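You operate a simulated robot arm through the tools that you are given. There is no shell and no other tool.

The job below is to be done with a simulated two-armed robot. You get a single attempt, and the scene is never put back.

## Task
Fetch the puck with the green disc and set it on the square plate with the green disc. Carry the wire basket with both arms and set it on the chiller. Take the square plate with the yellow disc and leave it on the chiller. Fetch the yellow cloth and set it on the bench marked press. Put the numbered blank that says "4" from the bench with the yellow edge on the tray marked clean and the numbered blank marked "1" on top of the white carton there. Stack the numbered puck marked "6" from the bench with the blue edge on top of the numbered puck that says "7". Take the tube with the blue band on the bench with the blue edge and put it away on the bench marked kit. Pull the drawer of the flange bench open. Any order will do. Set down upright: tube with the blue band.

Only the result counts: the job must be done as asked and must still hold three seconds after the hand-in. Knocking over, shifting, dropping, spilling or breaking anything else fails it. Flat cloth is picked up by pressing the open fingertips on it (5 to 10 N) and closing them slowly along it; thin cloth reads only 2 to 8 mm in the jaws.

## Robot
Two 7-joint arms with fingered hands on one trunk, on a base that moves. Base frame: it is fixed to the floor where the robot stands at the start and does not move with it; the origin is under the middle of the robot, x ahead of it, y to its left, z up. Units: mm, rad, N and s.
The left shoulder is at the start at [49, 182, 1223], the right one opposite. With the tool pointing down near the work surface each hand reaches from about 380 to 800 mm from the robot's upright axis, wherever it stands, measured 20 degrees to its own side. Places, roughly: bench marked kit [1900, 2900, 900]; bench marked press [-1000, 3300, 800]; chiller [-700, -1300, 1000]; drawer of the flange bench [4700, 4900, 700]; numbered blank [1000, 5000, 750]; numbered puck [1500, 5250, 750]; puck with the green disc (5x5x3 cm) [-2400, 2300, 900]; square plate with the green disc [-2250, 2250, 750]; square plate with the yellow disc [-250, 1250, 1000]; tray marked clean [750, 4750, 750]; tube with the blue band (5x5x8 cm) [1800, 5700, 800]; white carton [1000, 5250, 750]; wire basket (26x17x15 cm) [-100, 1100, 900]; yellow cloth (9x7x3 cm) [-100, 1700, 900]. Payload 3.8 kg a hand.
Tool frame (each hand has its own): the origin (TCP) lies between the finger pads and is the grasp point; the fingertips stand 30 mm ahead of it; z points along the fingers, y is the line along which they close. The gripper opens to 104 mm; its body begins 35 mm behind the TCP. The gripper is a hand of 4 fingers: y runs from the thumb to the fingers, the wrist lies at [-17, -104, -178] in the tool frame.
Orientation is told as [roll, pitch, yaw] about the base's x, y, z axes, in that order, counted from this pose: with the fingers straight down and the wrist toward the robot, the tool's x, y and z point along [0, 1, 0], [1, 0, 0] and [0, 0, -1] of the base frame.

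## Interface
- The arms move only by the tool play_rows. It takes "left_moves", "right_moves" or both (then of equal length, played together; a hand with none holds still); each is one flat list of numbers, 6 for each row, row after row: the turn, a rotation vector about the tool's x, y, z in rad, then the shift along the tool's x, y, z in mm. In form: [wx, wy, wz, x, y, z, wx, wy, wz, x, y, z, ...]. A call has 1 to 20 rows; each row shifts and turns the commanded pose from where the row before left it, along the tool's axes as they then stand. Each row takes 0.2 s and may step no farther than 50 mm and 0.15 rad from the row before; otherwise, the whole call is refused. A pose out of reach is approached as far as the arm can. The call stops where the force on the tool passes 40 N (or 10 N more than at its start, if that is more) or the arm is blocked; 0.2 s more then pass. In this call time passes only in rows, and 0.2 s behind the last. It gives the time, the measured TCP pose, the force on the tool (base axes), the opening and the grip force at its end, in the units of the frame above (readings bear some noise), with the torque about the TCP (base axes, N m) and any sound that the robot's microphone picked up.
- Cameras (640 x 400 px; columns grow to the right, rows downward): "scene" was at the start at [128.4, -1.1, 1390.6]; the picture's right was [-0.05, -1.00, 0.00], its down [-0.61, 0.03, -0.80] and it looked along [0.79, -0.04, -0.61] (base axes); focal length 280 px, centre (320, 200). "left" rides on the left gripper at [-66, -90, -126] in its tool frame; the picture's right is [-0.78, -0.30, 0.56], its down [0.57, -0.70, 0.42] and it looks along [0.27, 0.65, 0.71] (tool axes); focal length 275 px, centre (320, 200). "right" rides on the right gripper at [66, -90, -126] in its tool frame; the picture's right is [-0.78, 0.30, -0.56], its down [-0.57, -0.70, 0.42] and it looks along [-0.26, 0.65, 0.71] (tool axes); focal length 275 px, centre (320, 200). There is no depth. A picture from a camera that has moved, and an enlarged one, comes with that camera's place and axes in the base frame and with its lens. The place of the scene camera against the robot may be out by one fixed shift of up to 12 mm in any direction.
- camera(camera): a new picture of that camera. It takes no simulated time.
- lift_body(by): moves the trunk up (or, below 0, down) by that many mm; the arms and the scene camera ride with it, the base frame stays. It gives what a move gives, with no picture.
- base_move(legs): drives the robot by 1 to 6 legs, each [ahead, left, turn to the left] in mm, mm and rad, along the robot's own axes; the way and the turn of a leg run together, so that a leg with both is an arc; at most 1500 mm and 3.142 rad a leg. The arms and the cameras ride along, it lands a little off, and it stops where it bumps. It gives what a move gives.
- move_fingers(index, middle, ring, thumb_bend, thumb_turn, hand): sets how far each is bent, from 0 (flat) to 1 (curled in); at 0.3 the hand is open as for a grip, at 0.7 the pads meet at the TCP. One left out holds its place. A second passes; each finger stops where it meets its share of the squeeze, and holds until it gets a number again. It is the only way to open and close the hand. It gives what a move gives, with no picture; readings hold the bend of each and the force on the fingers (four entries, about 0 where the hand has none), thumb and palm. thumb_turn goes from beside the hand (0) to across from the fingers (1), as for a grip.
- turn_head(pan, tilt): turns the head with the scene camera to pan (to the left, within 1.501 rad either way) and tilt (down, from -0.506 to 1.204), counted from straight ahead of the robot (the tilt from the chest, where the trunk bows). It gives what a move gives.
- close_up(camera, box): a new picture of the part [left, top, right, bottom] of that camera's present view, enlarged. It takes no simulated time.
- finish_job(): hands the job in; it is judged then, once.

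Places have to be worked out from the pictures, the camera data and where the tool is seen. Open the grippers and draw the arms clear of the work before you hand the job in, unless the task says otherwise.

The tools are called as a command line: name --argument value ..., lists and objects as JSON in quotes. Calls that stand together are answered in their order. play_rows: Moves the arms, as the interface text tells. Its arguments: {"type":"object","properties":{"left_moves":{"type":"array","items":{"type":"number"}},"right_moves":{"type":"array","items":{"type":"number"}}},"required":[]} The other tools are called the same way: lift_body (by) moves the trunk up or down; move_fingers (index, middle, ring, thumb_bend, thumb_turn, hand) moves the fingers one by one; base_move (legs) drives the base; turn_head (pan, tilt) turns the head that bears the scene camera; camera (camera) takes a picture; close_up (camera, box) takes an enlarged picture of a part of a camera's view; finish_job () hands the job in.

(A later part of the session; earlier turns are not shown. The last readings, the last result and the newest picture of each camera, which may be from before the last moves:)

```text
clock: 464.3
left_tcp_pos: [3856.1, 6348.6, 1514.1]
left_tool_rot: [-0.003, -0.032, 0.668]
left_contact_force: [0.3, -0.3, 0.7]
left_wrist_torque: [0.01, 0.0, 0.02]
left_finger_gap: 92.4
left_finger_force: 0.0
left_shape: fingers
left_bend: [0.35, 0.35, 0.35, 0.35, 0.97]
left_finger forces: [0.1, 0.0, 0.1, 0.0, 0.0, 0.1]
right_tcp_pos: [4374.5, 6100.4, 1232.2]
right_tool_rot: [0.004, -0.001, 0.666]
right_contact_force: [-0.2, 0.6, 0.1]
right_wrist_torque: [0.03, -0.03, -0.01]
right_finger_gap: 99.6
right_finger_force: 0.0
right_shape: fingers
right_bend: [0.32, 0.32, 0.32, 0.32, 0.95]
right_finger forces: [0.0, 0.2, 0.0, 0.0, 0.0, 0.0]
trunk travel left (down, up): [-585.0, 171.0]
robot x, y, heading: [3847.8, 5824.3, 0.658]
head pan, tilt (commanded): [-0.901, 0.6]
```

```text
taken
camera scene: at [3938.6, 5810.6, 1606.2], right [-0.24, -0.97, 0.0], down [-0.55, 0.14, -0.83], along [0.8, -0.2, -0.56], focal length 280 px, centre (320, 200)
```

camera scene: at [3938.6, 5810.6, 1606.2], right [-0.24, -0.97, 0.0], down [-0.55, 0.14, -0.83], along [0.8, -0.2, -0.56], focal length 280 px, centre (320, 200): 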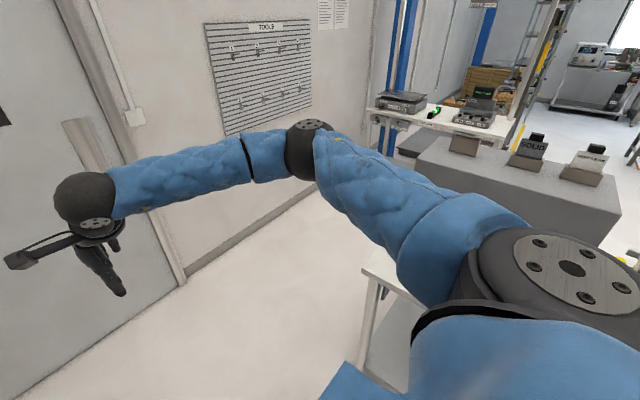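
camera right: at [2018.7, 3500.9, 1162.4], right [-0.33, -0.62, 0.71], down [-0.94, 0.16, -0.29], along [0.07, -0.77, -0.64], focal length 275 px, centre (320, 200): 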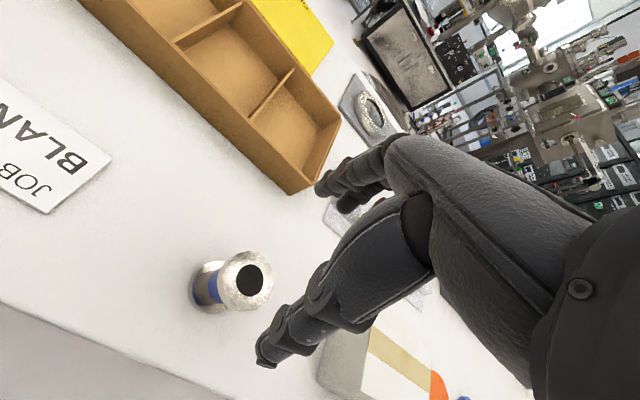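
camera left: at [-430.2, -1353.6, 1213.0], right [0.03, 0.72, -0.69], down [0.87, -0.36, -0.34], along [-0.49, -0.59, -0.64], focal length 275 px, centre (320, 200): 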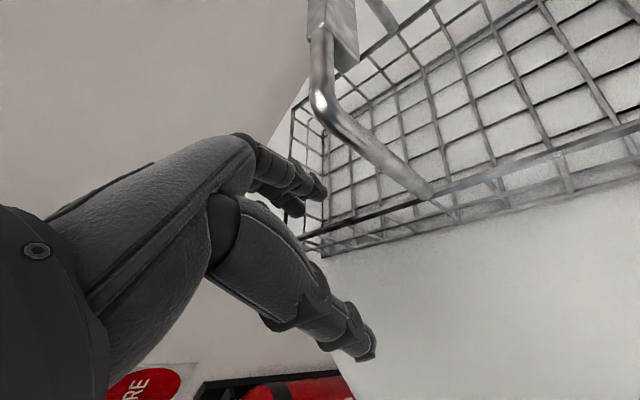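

base_move --legs '[[750, 0, 0], [0, 0, -1.56]]'

turn_head --pan -0.2 --tilt 0.5

camera --camera "scene"

```text
clock: 472.1
left_tcp_pos: [4976.2, 6301.1, 1514.6]
left_tool_rot: [-0.001, -0.034, -0.854]
left_contact_force: [-0.6, 0.6, 0.2]
left_wrist_torque: [-0.03, -0.03, 0.0]
left_finger_gap: 91.8
left_finger_force: 0.0
left_shape: fingers
left_bend: [0.35, 0.35, 0.35, 0.35, 0.97]
left_finger forces: [0.0, 0.0, 0.0, 0.0, 0.1, 0.0]
right_tcp_pos: [4753.0, 5773.6, 1231.2]
right_tool_rot: [0.005, 0.0, -0.857]
right_contact_force: [0.1, 0.4, -0.1]
right_wrist_torque: [-0.01, 0.01, 0.01]
right_finger_gap: 99.5
right_finger_force: 0.0
right_shape: fingers
right_bend: [0.32, 0.32, 0.32, 0.32, 0.95]
right_finger forces: [0.0, 0.0, 0.1, 0.1, 0.0, 0.0]
trunk travel left (down, up): [-585.0, 171.0]
robot x, y, heading: [4451.0, 6285.9, -0.869]
head pan, tilt (commanded): [-0.901, 0.6]
```

```text
clock: 473.2
left_tcp_pos: [4976.6, 6302.7, 1513.7]
left_tool_rot: [-0.002, -0.032, -0.855]
left_contact_force: [0.0, -0.1, -1.0]
left_wrist_torque: [-0.02, 0.04, -0.02]
left_finger_gap: 92.2
left_finger_force: 0.0
left_shape: fingers
left_bend: [0.35, 0.35, 0.35, 0.35, 0.97]
left_finger forces: [0.0, 0.0, 0.1, 0.1, 0.1, 0.1]
right_tcp_pos: [4752.6, 5773.2, 1232.0]
right_tool_rot: [0.003, 0.001, -0.857]
right_contact_force: [0.7, -0.4, 0.5]
right_wrist_torque: [0.03, -0.01, 0.0]
right_finger_gap: 99.3
right_finger_force: 0.1
right_shape: fingers
right_bend: [0.32, 0.32, 0.32, 0.32, 0.95]
right_finger forces: [0.0, 0.1, 0.0, 0.0, 0.0, 0.0]
trunk travel left (down, up): [-585.0, 171.0]
robot x, y, heading: [4453.4, 6285.7, -0.864]
head pan, tilt (commanded): [-0.201, 0.499]
```

```text
taken
camera scene: at [4495.6, 6199.8, 1615.3], right [-0.88, -0.48, 0.0], down [-0.23, 0.42, -0.88], along [0.42, -0.77, -0.48], focal length 280 px, centre (320, 200)
```

scene: 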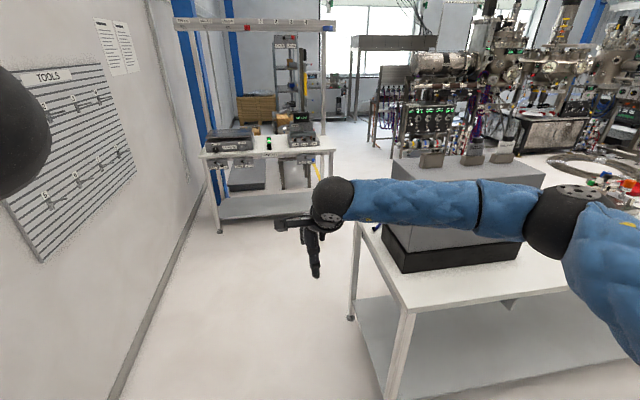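

The bench end and passage are clear. I drive forward past the bench end to its front side.

base_move --legs '[[1000, 0, 0], [750, 0, 0]]'

turn_head --pan -1.3 --tilt 0.6

camera --camera "scene"

```text
clock: 482.0
left_tcp_pos: [6109.3, 4994.6, 1514.0]
left_tool_rot: [-0.002, -0.035, -0.841]
left_contact_force: [0.2, -0.2, 0.4]
left_wrist_torque: [-0.01, -0.01, -0.01]
left_finger_gap: 92.2
left_finger_force: 0.0
left_shape: fingers
left_bend: [0.35, 0.35, 0.35, 0.35, 0.97]
left_finger forces: [0.0, 0.0, 0.0, 0.0, 0.0, 0.0]
right_tcp_pos: [5893.2, 4463.1, 1231.6]
right_tool_rot: [0.004, 0.001, -0.844]
right_contact_force: [-0.2, -0.5, -0.6]
right_wrist_torque: [0.01, 0.02, 0.01]
right_finger_gap: 99.6
right_finger_force: 0.0
right_shape: fingers
right_bend: [0.32, 0.32, 0.32, 0.32, 0.95]
right_finger forces: [0.1, 0.0, 0.0, 0.0, 0.0, 0.0]
trunk travel left (down, up): [-585.0, 171.0]
robot x, y, heading: [5581.9, 4974.5, -0.85]
head pan, tilt (commanded): [-0.201, 0.499]
```

```text
clock: 483.3
left_tcp_pos: [6108.1, 4995.2, 1514.4]
left_tool_rot: [-0.002, -0.033, -0.84]
left_contact_force: [0.7, 0.2, -0.3]
left_wrist_torque: [-0.03, -0.01, -0.01]
left_finger_gap: 92.5
left_finger_force: 0.1
left_shape: fingers
left_bend: [0.35, 0.35, 0.35, 0.35, 0.97]
left_finger forces: [0.0, 0.1, 0.0, 0.0, 0.1, 0.0]
right_tcp_pos: [5893.2, 4461.7, 1232.1]
right_tool_rot: [0.002, -0.001, -0.843]
right_contact_force: [0.3, -0.1, 0.4]
right_wrist_torque: [0.01, 0.0, -0.03]
right_finger_gap: 99.4
right_finger_force: 0.1
right_shape: fingers
right_bend: [0.32, 0.32, 0.32, 0.32, 0.95]
right_finger forces: [0.0, 0.0, 0.0, 0.0, 0.1, 0.0]
trunk travel left (down, up): [-585.0, 171.0]
robot x, y, heading: [5582.9, 4972.7, -0.856]
head pan, tilt (commanded): [-1.3, 0.6]
```

```text
taken
camera scene: at [5536.2, 4891.6, 1606.2], right [-0.84, 0.55, 0.0], down [0.31, 0.47, -0.83], along [-0.45, -0.69, -0.56], focal length 280 px, centre (320, 200)
```

scene: 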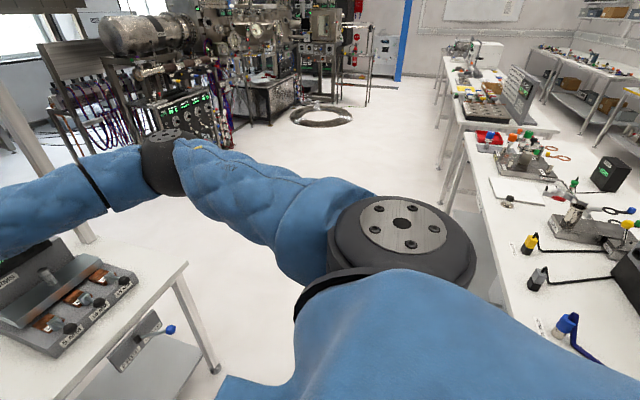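

I've passed the bench end; the flange bench is now on my right. I retract the right hand a bit and turn left to face the bench's front side.

play_rows --right_moves '[0, 0, 0, 0, -40, 0, 0, 0, 0, 0, -40, 0, 0, 0, 0, 0, -30, 0]'

base_move --legs '[[0, 0, 3.08]]'

turn_head --pan 0.5 --tilt 0.7

camera --camera "scene"

```text
clock: 484.1
left_tcp_pos: [6109.0, 4995.6, 1514.9]
left_tool_rot: [-0.002, -0.035, -0.84]
left_contact_force: [0.4, 0.4, -1.4]
left_wrist_torque: [-0.01, 0.05, -0.05]
left_finger_gap: 92.0
left_finger_force: 0.0
left_shape: fingers
left_bend: [0.35, 0.35, 0.35, 0.35, 0.97]
left_finger forces: [0.1, 0.1, 0.0, 0.1, 0.0, 0.1]
right_tcp_pos: [5821.5, 4544.5, 1235.5]
right_tool_rot: [0.004, -0.001, -0.843]
right_contact_force: [0.6, 0.3, 0.1]
right_wrist_torque: [0.02, 0.0, -0.04]
right_finger_gap: 99.3
right_finger_force: 0.1
right_shape: fingers
right_bend: [0.32, 0.32, 0.32, 0.32, 0.95]
right_finger forces: [0.0, 0.0, 0.0, 0.0, 0.0, 0.0]
trunk travel left (down, up): [-585.0, 171.0]
robot x, y, heading: [5577.8, 4972.5, -0.853]
head pan, tilt (commanded): [-1.3, 0.6]
```

```text
clock: 491.8
left_tcp_pos: [5053.1, 4964.5, 1513.8]
left_tool_rot: [-0.002, -0.031, 2.27]
left_contact_force: [0.2, -0.4, -1.6]
left_wrist_torque: [-0.01, -0.04, 0.01]
left_finger_gap: 92.0
left_finger_force: 0.0
left_shape: fingers
left_bend: [0.35, 0.35, 0.35, 0.35, 0.97]
left_finger forces: [0.0, 0.0, 0.0, 0.0, 0.0, 0.1]
right_tcp_pos: [5354.3, 5407.6, 1234.8]
right_tool_rot: [0.004, -0.001, 2.269]
right_contact_force: [0.9, 0.0, -0.1]
right_wrist_torque: [-0.01, -0.01, 0.02]
right_finger_gap: 99.7
right_finger_force: 0.2
right_shape: fingers
right_bend: [0.32, 0.32, 0.32, 0.32, 0.95]
right_finger forces: [0.0, 0.0, 0.0, 0.0, 0.0, 0.0]
trunk travel left (down, up): [-585.0, 171.0]
robot x, y, heading: [5583.9, 4980.3, 2.259]
head pan, tilt (commanded): [-1.3, 0.6]
```

```text
clock: 493.6
left_tcp_pos: [5053.7, 4967.0, 1513.4]
left_tool_rot: [-0.002, -0.032, 2.268]
left_contact_force: [-1.1, -0.6, -0.5]
left_wrist_torque: [0.01, 0.0, -0.01]
left_finger_gap: 91.9
left_finger_force: 0.0
left_shape: fingers
left_bend: [0.35, 0.35, 0.35, 0.35, 0.97]
left_finger forces: [0.1, 0.0, 0.0, 0.1, 0.0, 0.0]
right_tcp_pos: [5354.2, 5409.6, 1233.9]
right_tool_rot: [0.003, 0.001, 2.269]
right_contact_force: [-0.2, 0.0, 0.1]
right_wrist_torque: [0.01, -0.02, 0.02]
right_finger_gap: 99.7
right_finger_force: 0.1
right_shape: fingers
right_bend: [0.32, 0.32, 0.32, 0.32, 0.95]
right_finger forces: [0.0, 0.0, 0.1, 0.0, 0.1, 0.1]
trunk travel left (down, up): [-585.0, 171.0]
robot x, y, heading: [5580.3, 4974.4, 2.258]
head pan, tilt (commanded): [0.499, 0.7]
```

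```text
taken
camera scene: at [5488.2, 5018.4, 1597.6], right [0.38, 0.93, 0.0], down [0.6, -0.24, -0.76], along [-0.71, 0.29, -0.64], focal length 280 px, centre (320, 200)
```

scene: 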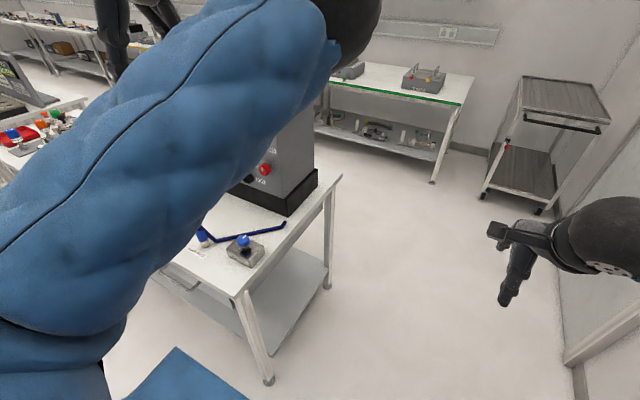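

The left arm hides the bench. I drive left along the bench front so the drawer area comes in front of me.

base_move --legs '[[-60, 800, -0.03]]'

turn_head --pan -0.15 --tilt 0.75

camera --camera "scene"

camera --camera "right"

```text
clock: 497.8
left_tcp_pos: [4476.0, 4451.4, 1514.5]
left_tool_rot: [-0.003, -0.032, 2.233]
left_contact_force: [0.3, 0.2, 0.0]
left_wrist_torque: [-0.01, 0.0, 0.01]
left_finger_gap: 92.4
left_finger_force: 0.0
left_shape: fingers
left_bend: [0.35, 0.35, 0.35, 0.35, 0.97]
left_finger forces: [0.0, 0.0, 0.0, 0.1, 0.0, 0.0]
right_tcp_pos: [4792.6, 4881.5, 1234.5]
right_tool_rot: [0.003, 0.001, 2.232]
right_contact_force: [0.3, -1.0, 0.6]
right_wrist_torque: [-0.04, 0.0, 0.02]
right_finger_gap: 99.6
right_finger_force: 0.2
right_shape: fingers
right_bend: [0.32, 0.32, 0.32, 0.32, 0.95]
right_finger forces: [0.1, 0.1, 0.0, 0.0, 0.1, 0.0]
trunk travel left (down, up): [-585.0, 171.0]
robot x, y, heading: [5004.2, 4435.0, 2.225]
head pan, tilt (commanded): [0.499, 0.7]
```

```text
clock: 498.9
left_tcp_pos: [4477.0, 4451.5, 1514.0]
left_tool_rot: [-0.003, -0.033, 2.234]
left_contact_force: [0.4, 0.3, -0.1]
left_wrist_torque: [0.0, 0.01, 0.03]
left_finger_gap: 92.2
left_finger_force: 0.0
left_shape: fingers
left_bend: [0.35, 0.35, 0.35, 0.35, 0.97]
left_finger forces: [0.0, 0.0, 0.0, 0.1, 0.0, 0.0]
right_tcp_pos: [4793.1, 4881.4, 1233.7]
right_tool_rot: [0.002, 0.001, 2.232]
right_contact_force: [-0.2, 0.9, -0.2]
right_wrist_torque: [-0.01, 0.01, -0.02]
right_finger_gap: 99.6
right_finger_force: 0.0
right_shape: fingers
right_bend: [0.32, 0.32, 0.32, 0.32, 0.95]
right_finger forces: [0.0, 0.1, 0.1, 0.1, 0.1, 0.1]
trunk travel left (down, up): [-585.0, 171.0]
robot x, y, heading: [5002.0, 4436.6, 2.221]
head pan, tilt (commanded): [-0.15, 0.75]
```

```text
taken
camera scene: at [4950.4, 4525.7, 1593.3], right [0.88, 0.48, 0.0], down [0.33, -0.6, -0.73], along [-0.35, 0.64, -0.68], focal length 280 px, centre (320, 200)
```

scene: 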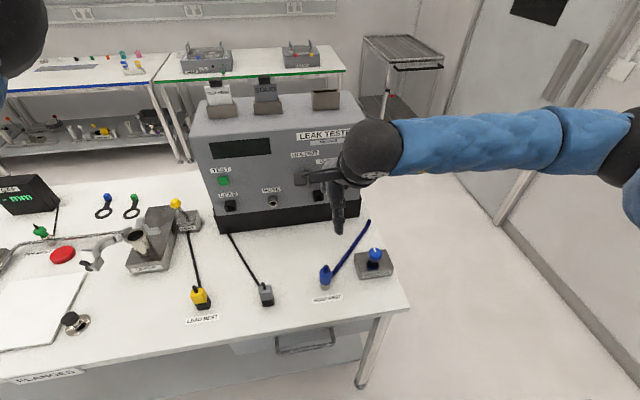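

```text
taken
camera right: at [4796.0, 4770.0, 1359.8], right [0.43, 0.71, 0.55], down [0.88, -0.2, -0.43], along [-0.19, 0.67, -0.71], focal length 275 px, centre (320, 200)
```

right: 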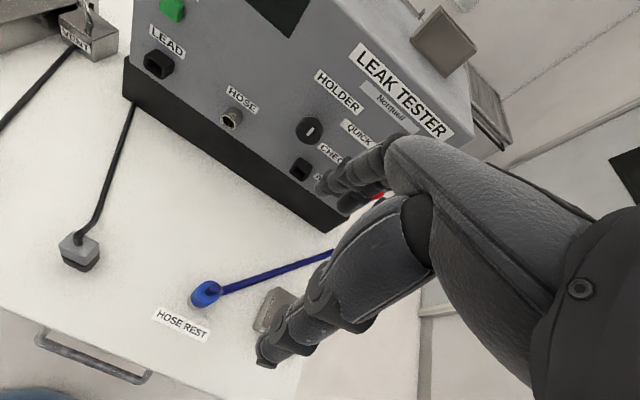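

I see the drawer with a U-shaped bar handle below the front edge of the FLANGES bench. I zoom in from both cameras to locate the handle.

close_up --camera "scene" --box '[220, 290, 420, 400]'

close_up --camera "right" --box '[0, 270, 320, 400]'

turn_head --pan 0 --tilt 1.1

camera --camera "scene"

```text
3.20 times, centred on (320, 345) of scene
camera zoom: at [4950.4, 4525.7, 1593.3], right [0.88, 0.48, 0.0], down [0.33, -0.6, -0.73], along [-0.35, 0.64, -0.68], focal length 895 px, centre (320, -264)
```

zoom: 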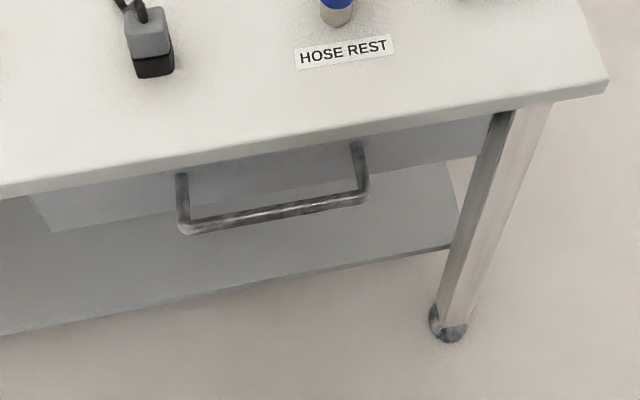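

```text
2.00 times, centred on (160, 335) of right
camera zoom: at [4796.0, 4770.0, 1359.8], right [0.43, 0.71, 0.55], down [0.88, -0.2, -0.43], along [-0.19, 0.67, -0.71], focal length 551 px, centre (640, -70)
```

zoom: 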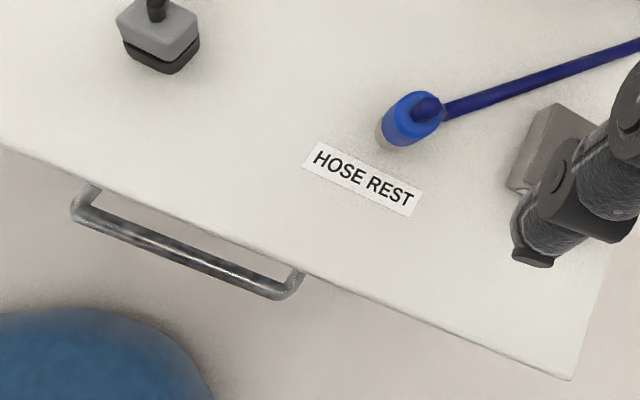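

```text
clock: 499.7
left_tcp_pos: [4476.2, 4452.1, 1514.3]
left_tool_rot: [-0.003, -0.034, 2.232]
left_contact_force: [0.6, 0.1, 0.5]
left_wrist_torque: [-0.03, 0.01, 0.01]
left_finger_gap: 92.1
left_finger_force: 0.0
left_shape: fingers
left_bend: [0.35, 0.35, 0.35, 0.35, 0.97]
left_finger forces: [0.0, 0.0, 0.1, 0.0, 0.1, 0.0]
right_tcp_pos: [4791.9, 4881.7, 1233.8]
right_tool_rot: [0.002, 0.0, 2.232]
right_contact_force: [0.6, 0.9, -0.1]
right_wrist_torque: [-0.01, -0.02, 0.01]
right_finger_gap: 99.4
right_finger_force: 0.1
right_shape: fingers
right_bend: [0.32, 0.32, 0.32, 0.32, 0.95]
right_finger forces: [0.0, 0.1, 0.1, 0.0, 0.0, 0.0]
trunk travel left (down, up): [-585.0, 171.0]
robot x, y, heading: [5004.9, 4438.5, 2.225]
head pan, tilt (commanded): [0.0, 1.1]
```

```text
taken
camera scene: at [4952.0, 4503.3, 1567.6], right [0.8, 0.61, 0.0], down [0.54, -0.71, -0.45], along [-0.28, 0.36, -0.89], focal length 280 px, centre (320, 200)
```

scene: 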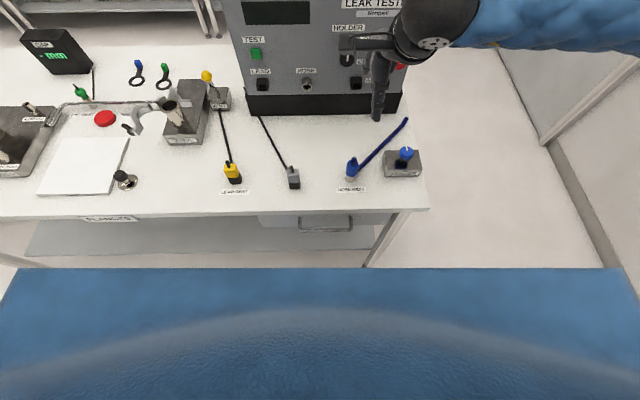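

The handle bar spans from (4727, 4708) to (4840, 4801) at z≈778, about 16 mm in front of the table edge. I'll grip it from the front with the fingers pointing forward, so I back up, shift left, and pitch the right hand in free air.

base_move --legs '[[-190, 100, 0]]'

move_fingers --hand "right" --index 0.45 --middle 0.45 --ring 0.45 --thumb_bend 0.45 --thumb_turn 0.97

play_rows --right_moves '[-0.14, 0, 0, 0, 0, 0, -0.14, 0, 0, 0, 0, 0, -0.14, 0, 0, 0, 0, 0, -0.14, 0, 0, 0, 0, 0, -0.14, 0, 0, 0, 0, 0]'

turn_head --pan -0.2 --tilt 0.8

camera --camera "scene"

```text
clock: 501.4
left_tcp_pos: [4512.0, 4234.1, 1514.2]
left_tool_rot: [-0.002, -0.034, 2.235]
left_contact_force: [-0.1, -0.1, -0.2]
left_wrist_torque: [0.0, -0.03, -0.01]
left_finger_gap: 92.3
left_finger_force: 0.0
left_shape: fingers
left_bend: [0.35, 0.35, 0.35, 0.35, 0.97]
left_finger forces: [0.0, 0.0, 0.0, 0.0, 0.1, 0.0]
right_tcp_pos: [4825.4, 4666.2, 1234.4]
right_tool_rot: [0.004, 0.001, 2.235]
right_contact_force: [0.1, 0.2, 0.7]
right_wrist_torque: [0.02, -0.02, 0.0]
right_finger_gap: 99.7
right_finger_force: 0.0
right_shape: fingers
right_bend: [0.32, 0.32, 0.32, 0.32, 0.95]
right_finger forces: [0.0, 0.0, 0.0, 0.0, 0.0, 0.0]
trunk travel left (down, up): [-585.0, 171.0]
robot x, y, heading: [5038.4, 4223.3, 2.226]
head pan, tilt (commanded): [0.0, 1.1]
```

```text
clock: 502.4
left_tcp_pos: [4510.5, 4235.6, 1514.3]
left_tool_rot: [-0.001, -0.034, 2.234]
left_contact_force: [0.1, 1.1, 0.5]
left_wrist_torque: [0.02, -0.01, -0.02]
left_finger_gap: 92.3
left_finger_force: 0.0
left_shape: fingers
left_bend: [0.35, 0.35, 0.35, 0.35, 0.97]
left_finger forces: [0.0, 0.0, 0.0, 0.1, 0.1, 0.0]
right_tcp_pos: [4826.3, 4666.4, 1233.9]
right_tool_rot: [0.005, 0.001, 2.232]
right_contact_force: [0.8, 1.2, -0.1]
right_wrist_torque: [-0.03, 0.02, 0.01]
right_finger_gap: 67.2
right_finger_force: 0.1
right_shape: fingers
right_bend: [0.45, 0.45, 0.45, 0.45, 0.96]
right_finger forces: [0.0, 0.0, 0.1, 0.1, 0.0, 0.0]
trunk travel left (down, up): [-585.0, 171.0]
robot x, y, heading: [5040.3, 4227.1, 2.225]
head pan, tilt (commanded): [0.0, 1.1]
```

```text
clock: 503.6
left_tcp_pos: [4509.3, 4235.7, 1514.9]
left_tool_rot: [-0.002, -0.032, 2.235]
left_contact_force: [-0.2, 0.4, -0.4]
left_wrist_torque: [-0.01, 0.01, -0.01]
left_finger_gap: 92.2
left_finger_force: 0.0
left_shape: fingers
left_bend: [0.35, 0.35, 0.35, 0.35, 0.97]
left_finger forces: [0.1, 0.1, 0.0, 0.0, 0.0, 0.0]
right_tcp_pos: [4824.8, 4664.0, 1237.3]
right_tool_rot: [0.001, -0.699, 2.229]
right_contact_force: [0.2, 1.2, -0.2]
right_wrist_torque: [0.02, -0.01, 0.01]
right_finger_gap: 66.9
right_finger_force: 0.0
right_shape: fingers
right_bend: [0.45, 0.45, 0.45, 0.45, 0.96]
right_finger forces: [0.1, 0.0, 0.0, 0.0, 0.0, 0.1]
right hand out of reach, approached as far as the arm can: row 5
trunk travel left (down, up): [-585.0, 171.0]
robot x, y, heading: [5037.2, 4219.8, 2.225]
head pan, tilt (commanded): [0.0, 1.1]
```

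```text
clock: 504.4
left_tcp_pos: [4511.2, 4235.4, 1513.3]
left_tool_rot: [-0.002, -0.033, 2.234]
left_contact_force: [-0.2, 0.3, 0.1]
left_wrist_torque: [-0.02, 0.0, -0.02]
left_finger_gap: 92.2
left_finger_force: 0.0
left_shape: fingers
left_bend: [0.35, 0.35, 0.35, 0.35, 0.97]
left_finger forces: [0.1, 0.0, 0.0, 0.0, 0.0, 0.0]
right_tcp_pos: [4824.6, 4664.1, 1238.0]
right_tool_rot: [0.004, -0.697, 2.228]
right_contact_force: [-0.3, -0.5, -0.3]
right_wrist_torque: [0.0, 0.0, -0.04]
right_finger_gap: 67.0
right_finger_force: 0.0
right_shape: fingers
right_bend: [0.45, 0.45, 0.45, 0.45, 0.96]
right_finger forces: [0.0, 0.0, 0.1, 0.0, 0.0, 0.0]
trunk travel left (down, up): [-585.0, 171.0]
robot x, y, heading: [5039.8, 4224.7, 2.223]
head pan, tilt (commanded): [-0.201, 0.799]
```

```text
taken
camera scene: at [4989.3, 4310.9, 1589.3], right [0.9, 0.44, 0.0], down [0.31, -0.65, -0.7], along [-0.3, 0.63, -0.72], focal length 280 px, centre (320, 200)
```

scene: 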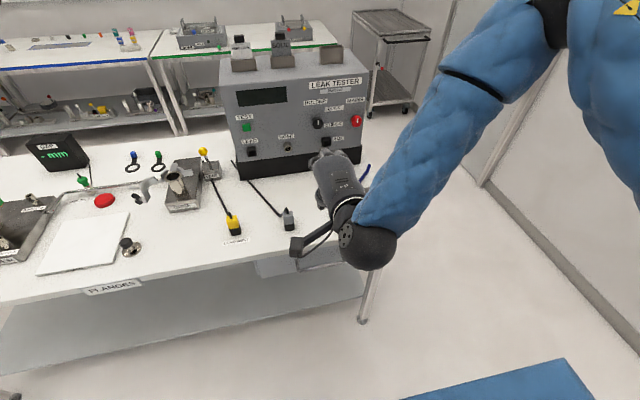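

Pitch 0.7 rad reached. I extend the hand forward a bit and continue pitching so the fingers point nearly forward.

play_rows --right_moves '[0, 0, 0, 0, 30, 26, -0.1, 0, 0, 0, 15, 13, -0.1, 0, 0, 0, 0, 0, -0.1, 0, 0, 0, 0, 0, -0.1, 0, 0, 0, 0, 0, -0.1, 0, 0, 0, 0, 0]'

camera --camera "scene"

```text
clock: 505.8
left_tcp_pos: [4510.6, 4234.8, 1513.9]
left_tool_rot: [-0.002, -0.033, 2.235]
left_contact_force: [0.3, 0.0, 0.1]
left_wrist_torque: [-0.03, 0.03, 0.01]
left_finger_gap: 92.0
left_finger_force: 0.1
left_shape: fingers
left_bend: [0.35, 0.35, 0.35, 0.35, 0.97]
left_finger forces: [0.0, 0.1, 0.1, 0.1, 0.0, 0.0]
right_tcp_pos: [4738.9, 4628.5, 1294.6]
right_tool_rot: [0.011, -1.198, 2.219]
right_contact_force: [-0.8, 0.6, -0.8]
right_wrist_torque: [0.0, 0.02, 0.03]
right_finger_gap: 66.8
right_finger_force: 0.0
right_shape: fingers
right_bend: [0.45, 0.45, 0.45, 0.45, 0.96]
right_finger forces: [0.0, 0.0, 0.1, 0.0, 0.0, 0.0]
right hand out of reach, approached as far as the arm can: row 1, 2, 3, 4, 5, 6
trunk travel left (down, up): [-585.0, 171.0]
robot x, y, heading: [5037.4, 4225.1, 2.221]
head pan, tilt (commanded): [-0.201, 0.799]
```

```text
taken
camera scene: at [4988.9, 4310.4, 1589.3], right [0.9, 0.44, 0.0], down [0.31, -0.64, -0.7], along [-0.3, 0.63, -0.72], focal length 280 px, centre (320, 200)
```

scene: 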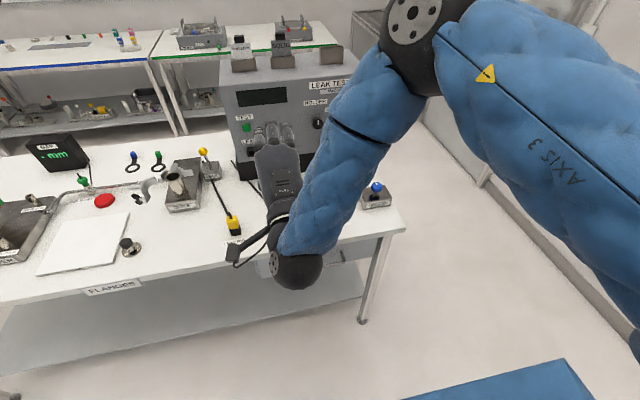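

The arm took an elbow-up posture with the hand pointing forward, but drifted left/up. I lower the hand relative to the trunk and move it right, where it should be easier to reach.

play_rows --right_moves '[0, 0, 0, -25, -35, 13.7, 0, 0, 0, -25, -35, 13.7, 0, 0, 0, -25, -35, 13.7, 0, 0, 0, -25, -35, 13.7]'

camera --camera "scene"

```text
clock: 506.8
left_tcp_pos: [4510.0, 4234.7, 1514.9]
left_tool_rot: [-0.001, -0.035, 2.236]
left_contact_force: [-0.7, -0.1, -0.1]
left_wrist_torque: [0.02, 0.02, 0.02]
left_finger_gap: 92.0
left_finger_force: 0.1
left_shape: fingers
left_bend: [0.35, 0.35, 0.35, 0.35, 0.97]
left_finger forces: [0.1, 0.0, 0.0, 0.0, 0.1, 0.0]
right_tcp_pos: [4738.9, 4614.9, 1277.9]
right_tool_rot: [0.009, -1.195, 2.223]
right_contact_force: [0.7, -0.4, -0.2]
right_wrist_torque: [0.03, 0.04, 0.0]
right_finger_gap: 66.8
right_finger_force: 0.0
right_shape: fingers
right_bend: [0.45, 0.45, 0.45, 0.45, 0.96]
right_finger forces: [0.0, 0.1, 0.1, 0.0, 0.0, 0.1]
right hand out of reach, approached as far as the arm can: row 1, 2, 3, 4
trunk travel left (down, up): [-585.0, 171.0]
robot x, y, heading: [5038.8, 4226.3, 2.22]
head pan, tilt (commanded): [-0.201, 0.799]
```

```text
taken
camera scene: at [4989.0, 4310.7, 1589.3], right [0.9, 0.44, 0.0], down [0.31, -0.64, -0.7], along [-0.3, 0.63, -0.72], focal length 280 px, centre (320, 200)
```

scene: 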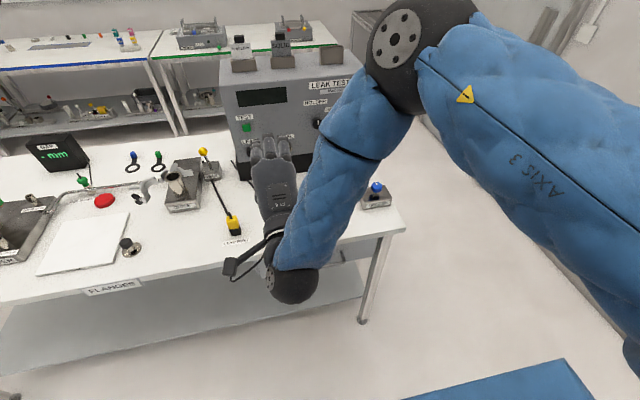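

The strongly pitched posture is limited by the wrist. A pitch of about 0.65 rad is enough to hook the bar between it and the table edge, so I rotate back to that pitch and re-centre the hand.

play_rows --right_moves '[0.11, 0, 0, -15, 0, 0, 0.11, 0, 0, -15, 0, 0, 0.11, 0, 0, -15, 0, 0, 0.11, 0, 0, -15, 0, 0, 0.11, 0, 0, -15, 0, 0]'

camera --camera "scene"

```text
clock: 508.0
left_tcp_pos: [4512.1, 4236.1, 1514.4]
left_tool_rot: [0.0, -0.033, 2.234]
left_contact_force: [1.0, -0.3, 0.4]
left_wrist_torque: [-0.04, 0.01, 0.03]
left_finger_gap: 92.2
left_finger_force: 0.1
left_shape: fingers
left_bend: [0.35, 0.35, 0.35, 0.35, 0.97]
left_finger forces: [0.0, 0.1, 0.1, 0.0, 0.0, 0.0]
right_tcp_pos: [4792.5, 4663.0, 1277.6]
right_tool_rot: [0.005, -0.647, 2.231]
right_contact_force: [0.0, -0.3, 0.2]
right_wrist_torque: [-0.04, 0.03, -0.01]
right_finger_gap: 67.0
right_finger_force: 0.0
right_shape: fingers
right_bend: [0.45, 0.45, 0.45, 0.45, 0.96]
right_finger forces: [0.0, 0.1, 0.0, 0.0, 0.1, 0.0]
trunk travel left (down, up): [-585.0, 171.0]
robot x, y, heading: [5038.2, 4220.8, 2.224]
head pan, tilt (commanded): [-0.201, 0.799]
```

```text
taken
camera scene: at [4990.2, 4311.3, 1589.3], right [0.9, 0.44, 0.0], down [0.31, -0.65, -0.7], along [-0.3, 0.63, -0.72], focal length 280 px, centre (320, 200)
```

scene: 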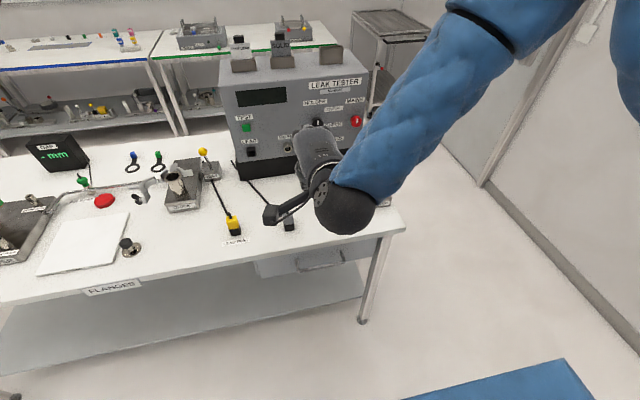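

Pitch is now 0.65 rad with the hand at a comfortable place. I back the base 40 mm for clearance and lower the trunk so the hand comes down in front of the handle.

base_move --legs '[[-45, 0, 0]]'

lift_body --by -250

lift_body --by -160

turn_head --pan -0.1 --tilt 0.9

camera --camera "scene"

camera --camera "right"

```text
clock: 508.9
left_tcp_pos: [4536.7, 4202.8, 1513.2]
left_tool_rot: [-0.002, -0.031, 2.235]
left_contact_force: [0.2, 0.1, 0.0]
left_wrist_torque: [-0.01, -0.01, -0.01]
left_finger_gap: 92.0
left_finger_force: 0.1
left_shape: fingers
left_bend: [0.35, 0.35, 0.35, 0.35, 0.97]
left_finger forces: [0.1, 0.1, 0.1, 0.0, 0.1, 0.0]
right_tcp_pos: [4815.8, 4630.7, 1275.9]
right_tool_rot: [0.003, -0.649, 2.23]
right_contact_force: [0.1, 1.2, 1.2]
right_wrist_torque: [-0.02, -0.04, 0.01]
right_finger_gap: 66.9
right_finger_force: 0.0
right_shape: fingers
right_bend: [0.45, 0.45, 0.45, 0.45, 0.96]
right_finger forces: [0.0, 0.0, 0.1, 0.0, 0.1, 0.0]
trunk travel left (down, up): [-585.0, 171.0]
robot x, y, heading: [5062.5, 4190.5, 2.222]
head pan, tilt (commanded): [-0.201, 0.799]
```

```text
clock: 511.4
left_tcp_pos: [4537.7, 4200.9, 1263.9]
left_tool_rot: [-0.002, -0.032, 2.235]
left_contact_force: [0.2, -0.3, 0.0]
left_wrist_torque: [0.02, 0.0, 0.0]
left_finger_gap: 92.3
left_finger_force: 0.1
left_shape: fingers
left_bend: [0.35, 0.35, 0.35, 0.35, 0.97]
left_finger forces: [0.0, 0.0, 0.0, 0.1, 0.0, 0.0]
right_tcp_pos: [4816.9, 4628.2, 1027.6]
right_tool_rot: [0.006, -0.651, 2.232]
right_contact_force: [0.2, 0.0, -0.8]
right_wrist_torque: [0.0, -0.04, 0.05]
right_finger_gap: 67.0
right_finger_force: 0.0
right_shape: fingers
right_bend: [0.45, 0.45, 0.45, 0.45, 0.96]
right_finger forces: [0.0, 0.0, 0.1, 0.1, 0.1, 0.0]
trunk travel left (down, up): [-335.0, 421.0]
robot x, y, heading: [5063.4, 4188.3, 2.223]
head pan, tilt (commanded): [-0.201, 0.799]
```

```text
clock: 513.3
left_tcp_pos: [4538.6, 4200.6, 1103.7]
left_tool_rot: [-0.001, -0.037, 2.234]
left_contact_force: [0.5, 0.2, 0.5]
left_wrist_torque: [0.0, 0.03, 0.01]
left_finger_gap: 92.3
left_finger_force: 0.1
left_shape: fingers
left_bend: [0.35, 0.35, 0.35, 0.35, 0.97]
left_finger forces: [0.0, 0.0, 0.0, 0.0, 0.0, 0.0]
right_tcp_pos: [4817.9, 4628.2, 868.5]
right_tool_rot: [0.002, -0.65, 2.23]
right_contact_force: [-0.3, 0.1, 0.1]
right_wrist_torque: [0.01, -0.01, 0.02]
right_finger_gap: 66.8
right_finger_force: 0.0
right_shape: fingers
right_bend: [0.45, 0.45, 0.45, 0.45, 0.96]
right_finger forces: [0.1, 0.0, 0.1, 0.0, 0.0, 0.1]
trunk travel left (down, up): [-175.0, 581.0]
robot x, y, heading: [5065.2, 4188.0, 2.225]
head pan, tilt (commanded): [-0.201, 0.799]
```

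```text
clock: 514.0
left_tcp_pos: [4537.6, 4201.0, 1104.3]
left_tool_rot: [-0.001, -0.034, 2.234]
left_contact_force: [-0.2, 0.6, 0.2]
left_wrist_torque: [0.02, -0.02, -0.02]
left_finger_gap: 92.2
left_finger_force: 0.1
left_shape: fingers
left_bend: [0.35, 0.35, 0.35, 0.35, 0.97]
left_finger forces: [0.0, 0.1, 0.0, 0.1, 0.0, 0.0]
right_tcp_pos: [4818.1, 4629.3, 867.3]
right_tool_rot: [0.002, -0.648, 2.232]
right_contact_force: [0.0, -0.3, 0.8]
right_wrist_torque: [0.01, 0.03, 0.02]
right_finger_gap: 66.7
right_finger_force: 0.0
right_shape: fingers
right_bend: [0.45, 0.45, 0.45, 0.45, 0.96]
right_finger forces: [0.0, 0.0, 0.0, 0.0, 0.0, 0.0]
trunk travel left (down, up): [-175.0, 581.0]
robot x, y, heading: [5063.9, 4187.7, 2.222]
head pan, tilt (commanded): [-0.099, 0.901]
```

```text
taken
camera scene: at [4940.0, 4361.1, 1165.5], right [0.85, 0.53, 0.0], down [0.41, -0.67, -0.62], along [-0.33, 0.53, -0.78], focal length 280 px, centre (320, 200)
```

scene: 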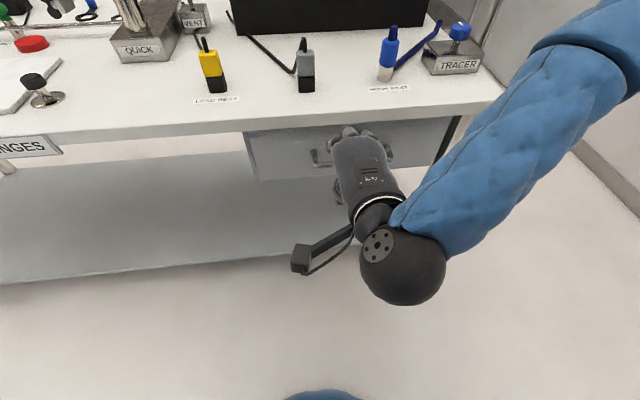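

```text
taken
camera right: at [4856.2, 4471.2, 912.8], right [0.68, 0.4, 0.62], down [0.64, 0.11, -0.76], along [-0.37, 0.91, -0.18], focal length 275 px, centre (320, 200)
```

right: 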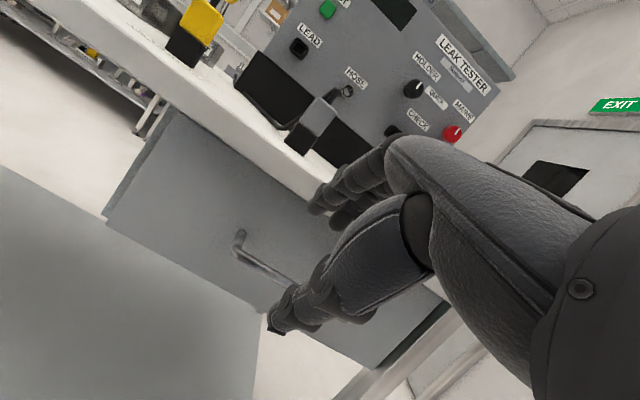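

Now the hand camera shows the drawer front and handle well; the bar's left corner is at (4717, 4706, 775), so its centre is about (4775, 4753). I close the fingers partly (gap ~40 mm) and move to a start point in front of and above the bar.

move_fingers --hand "right" --index 0.55 --middle 0.55 --ring 0.55 --thumb_bend 0.52

play_rows --right_moves '[0, 0, 0, -19, 18, 28, 0, 0, 0, -19, 18, 28]'

camera --camera "right"

camera --camera "scene"

```text
clock: 515.0
left_tcp_pos: [4537.8, 4200.5, 1104.1]
left_tool_rot: [-0.001, -0.031, 2.233]
left_contact_force: [0.1, 0.7, -0.1]
left_wrist_torque: [-0.03, -0.02, -0.02]
left_finger_gap: 92.3
left_finger_force: 0.1
left_shape: fingers
left_bend: [0.35, 0.35, 0.35, 0.35, 0.97]
left_finger forces: [0.0, 0.0, 0.0, 0.0, 0.0, 0.0]
right_tcp_pos: [4817.4, 4629.3, 867.9]
right_tool_rot: [0.003, -0.648, 2.231]
right_contact_force: [0.5, 0.0, 0.0]
right_wrist_torque: [0.01, 0.04, 0.03]
right_finger_gap: 45.3
right_finger_force: 0.2
right_shape: fingers
right_bend: [0.55, 0.55, 0.55, 0.52, 0.97]
right_finger forces: [0.0, 0.0, 0.1, 0.0, 0.0, 0.0]
trunk travel left (down, up): [-175.0, 581.0]
robot x, y, heading: [5065.3, 4189.7, 2.226]
head pan, tilt (commanded): [-0.099, 0.901]
```

```text
clock: 515.5
left_tcp_pos: [4536.7, 4199.7, 1104.4]
left_tool_rot: [-0.001, -0.031, 2.235]
left_contact_force: [-0.2, 0.6, -0.6]
left_wrist_torque: [0.04, 0.01, 0.0]
left_finger_gap: 92.1
left_finger_force: 0.1
left_shape: fingers
left_bend: [0.35, 0.35, 0.35, 0.35, 0.97]
left_finger forces: [0.0, 0.0, 0.0, 0.0, 0.1, 0.1]
right_tcp_pos: [4808.8, 4700.9, 846.2]
right_tool_rot: [0.004, -0.651, 2.23]
right_contact_force: [-0.5, 0.0, 0.3]
right_wrist_torque: [-0.04, 0.02, -0.02]
right_finger_gap: 45.2
right_finger_force: 0.1
right_shape: fingers
right_bend: [0.55, 0.55, 0.55, 0.52, 0.97]
right_finger forces: [0.0, 0.0, 0.0, 0.0, 0.1, 0.0]
trunk travel left (down, up): [-175.0, 581.0]
robot x, y, heading: [5063.9, 4188.2, 2.222]
head pan, tilt (commanded): [-0.099, 0.901]
```

```text
taken
camera right: at [4847.1, 4544.3, 890.7], right [0.68, 0.4, 0.62], down [0.63, 0.11, -0.76], along [-0.38, 0.91, -0.18], focal length 275 px, centre (320, 200)
```

right: 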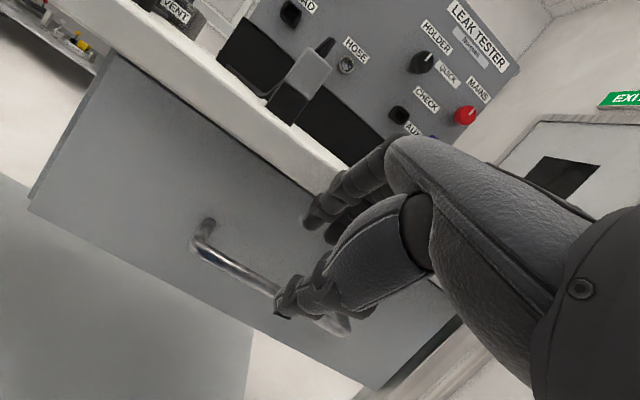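

```text
taken
camera scene: at [4939.5, 4360.3, 1165.6], right [0.85, 0.53, 0.0], down [0.41, -0.67, -0.62], along [-0.33, 0.53, -0.78], focal length 280 px, centre (320, 200)
```

scene: 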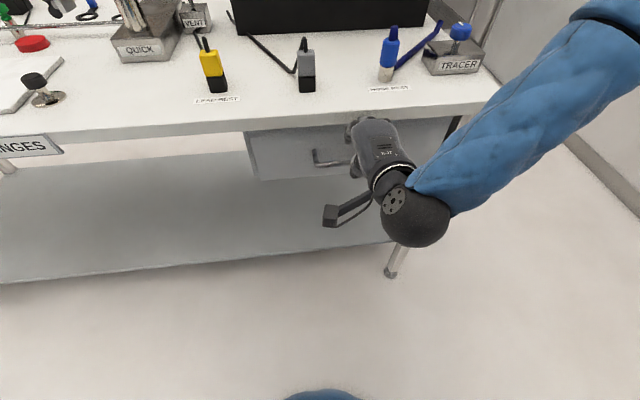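

close_up --camera "right" --box '[170, 130, 420, 350]'

close_up --camera "scene" --box '[280, 80, 460, 220]'

```text
1.82 times, centred on (295, 240) of right
camera zoom: at [4847.1, 4544.3, 890.7], right [0.68, 0.4, 0.62], down [0.63, 0.11, -0.76], along [-0.38, 0.91, -0.18], focal length 500 px, centre (366, 127)
```

zoom: 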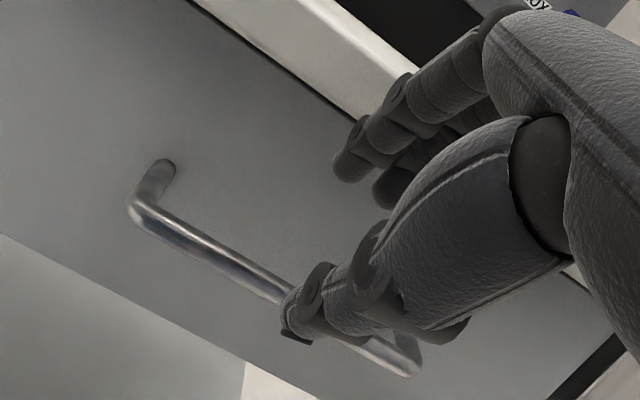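

```text
2.86 times, centred on (370, 150) of scene
camera zoom: at [4939.5, 4360.3, 1165.6], right [0.85, 0.53, 0.0], down [0.41, -0.67, -0.62], along [-0.33, 0.53, -0.78], focal length 799 px, centre (177, 343)
```

zoom: 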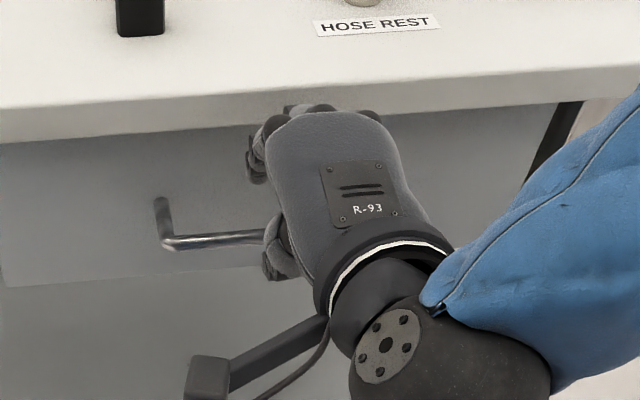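

The bar lies about 99 mm ahead along the finger direction and nearly centred. I advance along it in small steps, watching for contact.

play_rows --right_moves '[0, 0, 0, 0, -3, 20, 0, 0, 0, 0, -2, 18]'

close_up --camera "right" --box '[170, 130, 420, 350]'

close_up --camera "scene" --box '[280, 80, 460, 220]'

```text
clock: 516.1
left_tcp_pos: [4537.1, 4201.5, 1103.1]
left_tool_rot: [0.0, -0.033, 2.233]
left_contact_force: [0.1, 0.3, -1.1]
left_wrist_torque: [-0.06, 0.02, -0.03]
left_finger_gap: 92.1
left_finger_force: 0.1
left_shape: fingers
left_bend: [0.35, 0.35, 0.35, 0.35, 0.97]
left_finger forces: [0.0, 0.1, 0.0, 0.0, 0.1, 0.1]
right_tcp_pos: [4794.3, 4712.8, 813.4]
right_tool_rot: [0.002, -0.648, 2.226]
right_contact_force: [0.7, -0.7, 0.7]
right_wrist_torque: [-0.01, -0.01, -0.02]
right_finger_gap: 45.1
right_finger_force: 0.1
right_shape: fingers
right_bend: [0.55, 0.55, 0.55, 0.52, 0.97]
right_finger forces: [0.1, 0.0, 0.0, 0.1, 0.1, 0.0]
right hand out of reach, approached as far as the arm can: row 2
trunk travel left (down, up): [-175.0, 581.0]
robot x, y, heading: [5066.7, 4188.2, 2.225]
head pan, tilt (commanded): [-0.099, 0.901]
```

```text
1.82 times, centred on (295, 240) of right
camera zoom: at [4832.1, 4556.3, 859.4], right [0.68, 0.4, 0.62], down [0.64, 0.11, -0.76], along [-0.37, 0.91, -0.18], focal length 500 px, centre (366, 127)
```

zoom: 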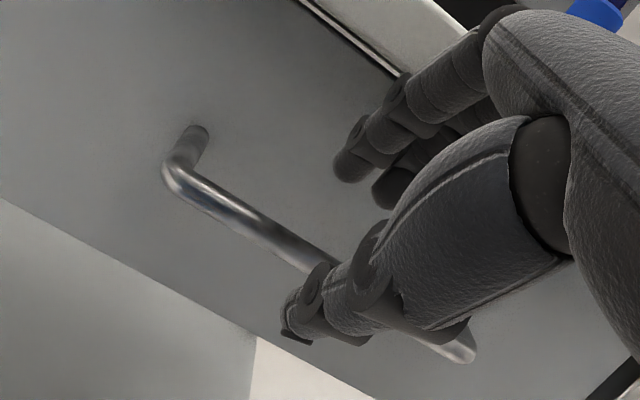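

```text
2.86 times, centred on (370, 150) of scene
camera zoom: at [4939.9, 4361.4, 1165.4], right [0.85, 0.53, 0.0], down [0.41, -0.67, -0.62], along [-0.33, 0.53, -0.78], focal length 799 px, centre (177, 343)
```

zoom: 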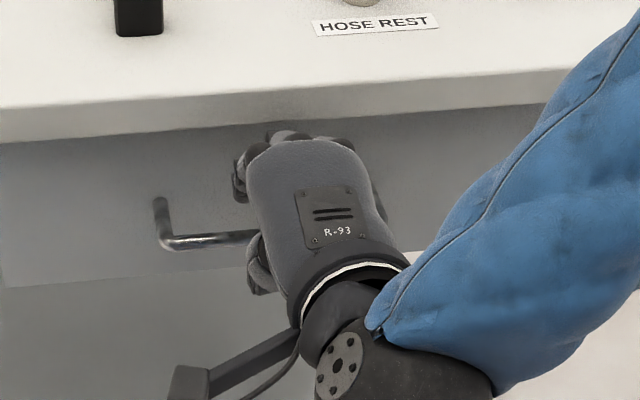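

The arm can't go lower in this pitch, so I continue the approach with the trunk (down) and the base (forward) in small alternating steps.

lift_body --by -16

base_move --legs '[[13, 0, 0]]'

close_up --camera "right" --box '[170, 130, 420, 350]'

```text
clock: 516.8
left_tcp_pos: [4538.1, 4199.9, 1087.8]
left_tool_rot: [-0.002, -0.034, 2.233]
left_contact_force: [0.5, -0.5, -0.1]
left_wrist_torque: [0.01, -0.01, 0.02]
left_finger_gap: 92.3
left_finger_force: 0.1
left_shape: fingers
left_bend: [0.35, 0.35, 0.35, 0.35, 0.97]
left_finger forces: [0.0, 0.0, 0.0, 0.0, 0.0, 0.0]
right_tcp_pos: [4795.5, 4711.9, 798.6]
right_tool_rot: [0.001, -0.651, 2.229]
right_contact_force: [-0.1, 0.1, 0.0]
right_wrist_torque: [-0.03, -0.02, -0.01]
right_finger_gap: 44.8
right_finger_force: 0.0
right_shape: fingers
right_bend: [0.55, 0.55, 0.55, 0.52, 0.97]
right_finger forces: [0.0, 0.0, 0.1, 0.0, 0.1, 0.0]
trunk travel left (down, up): [-159.0, 597.0]
robot x, y, heading: [5065.1, 4190.0, 2.221]
head pan, tilt (commanded): [-0.099, 0.901]
```

```text
clock: 517.5
left_tcp_pos: [4528.3, 4212.3, 1087.3]
left_tool_rot: [-0.003, -0.032, 2.234]
left_contact_force: [-0.4, 0.3, -0.3]
left_wrist_torque: [-0.01, 0.03, 0.0]
left_finger_gap: 92.2
left_finger_force: 0.1
left_shape: fingers
left_bend: [0.35, 0.35, 0.35, 0.35, 0.97]
left_finger forces: [0.0, 0.0, 0.0, 0.0, 0.0, 0.0]
right_tcp_pos: [4785.9, 4723.6, 797.4]
right_tool_rot: [0.004, -0.647, 2.23]
right_contact_force: [-1.0, -0.2, -0.7]
right_wrist_torque: [0.01, 0.0, 0.0]
right_finger_gap: 45.2
right_finger_force: 0.0
right_shape: fingers
right_bend: [0.55, 0.55, 0.55, 0.52, 0.97]
right_finger forces: [0.1, 0.1, 0.1, 0.0, 0.1, 0.0]
trunk travel left (down, up): [-159.0, 597.0]
robot x, y, heading: [5054.5, 4198.3, 2.226]
head pan, tilt (commanded): [-0.099, 0.901]
```

```text
1.82 times, centred on (295, 240) of right
camera zoom: at [4824.1, 4566.3, 842.9], right [0.68, 0.4, 0.62], down [0.64, 0.11, -0.76], along [-0.37, 0.91, -0.18], focal length 500 px, centre (366, 127)
```

zoom: 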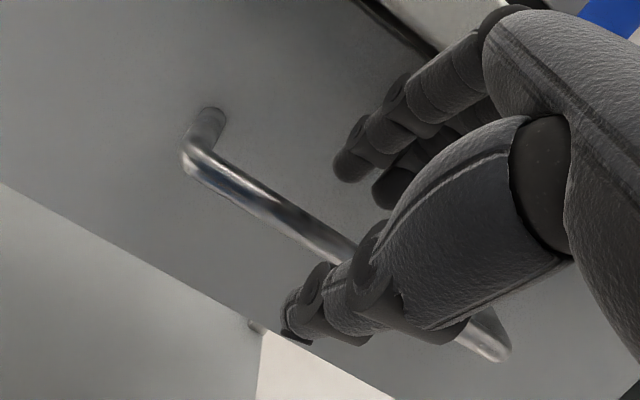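

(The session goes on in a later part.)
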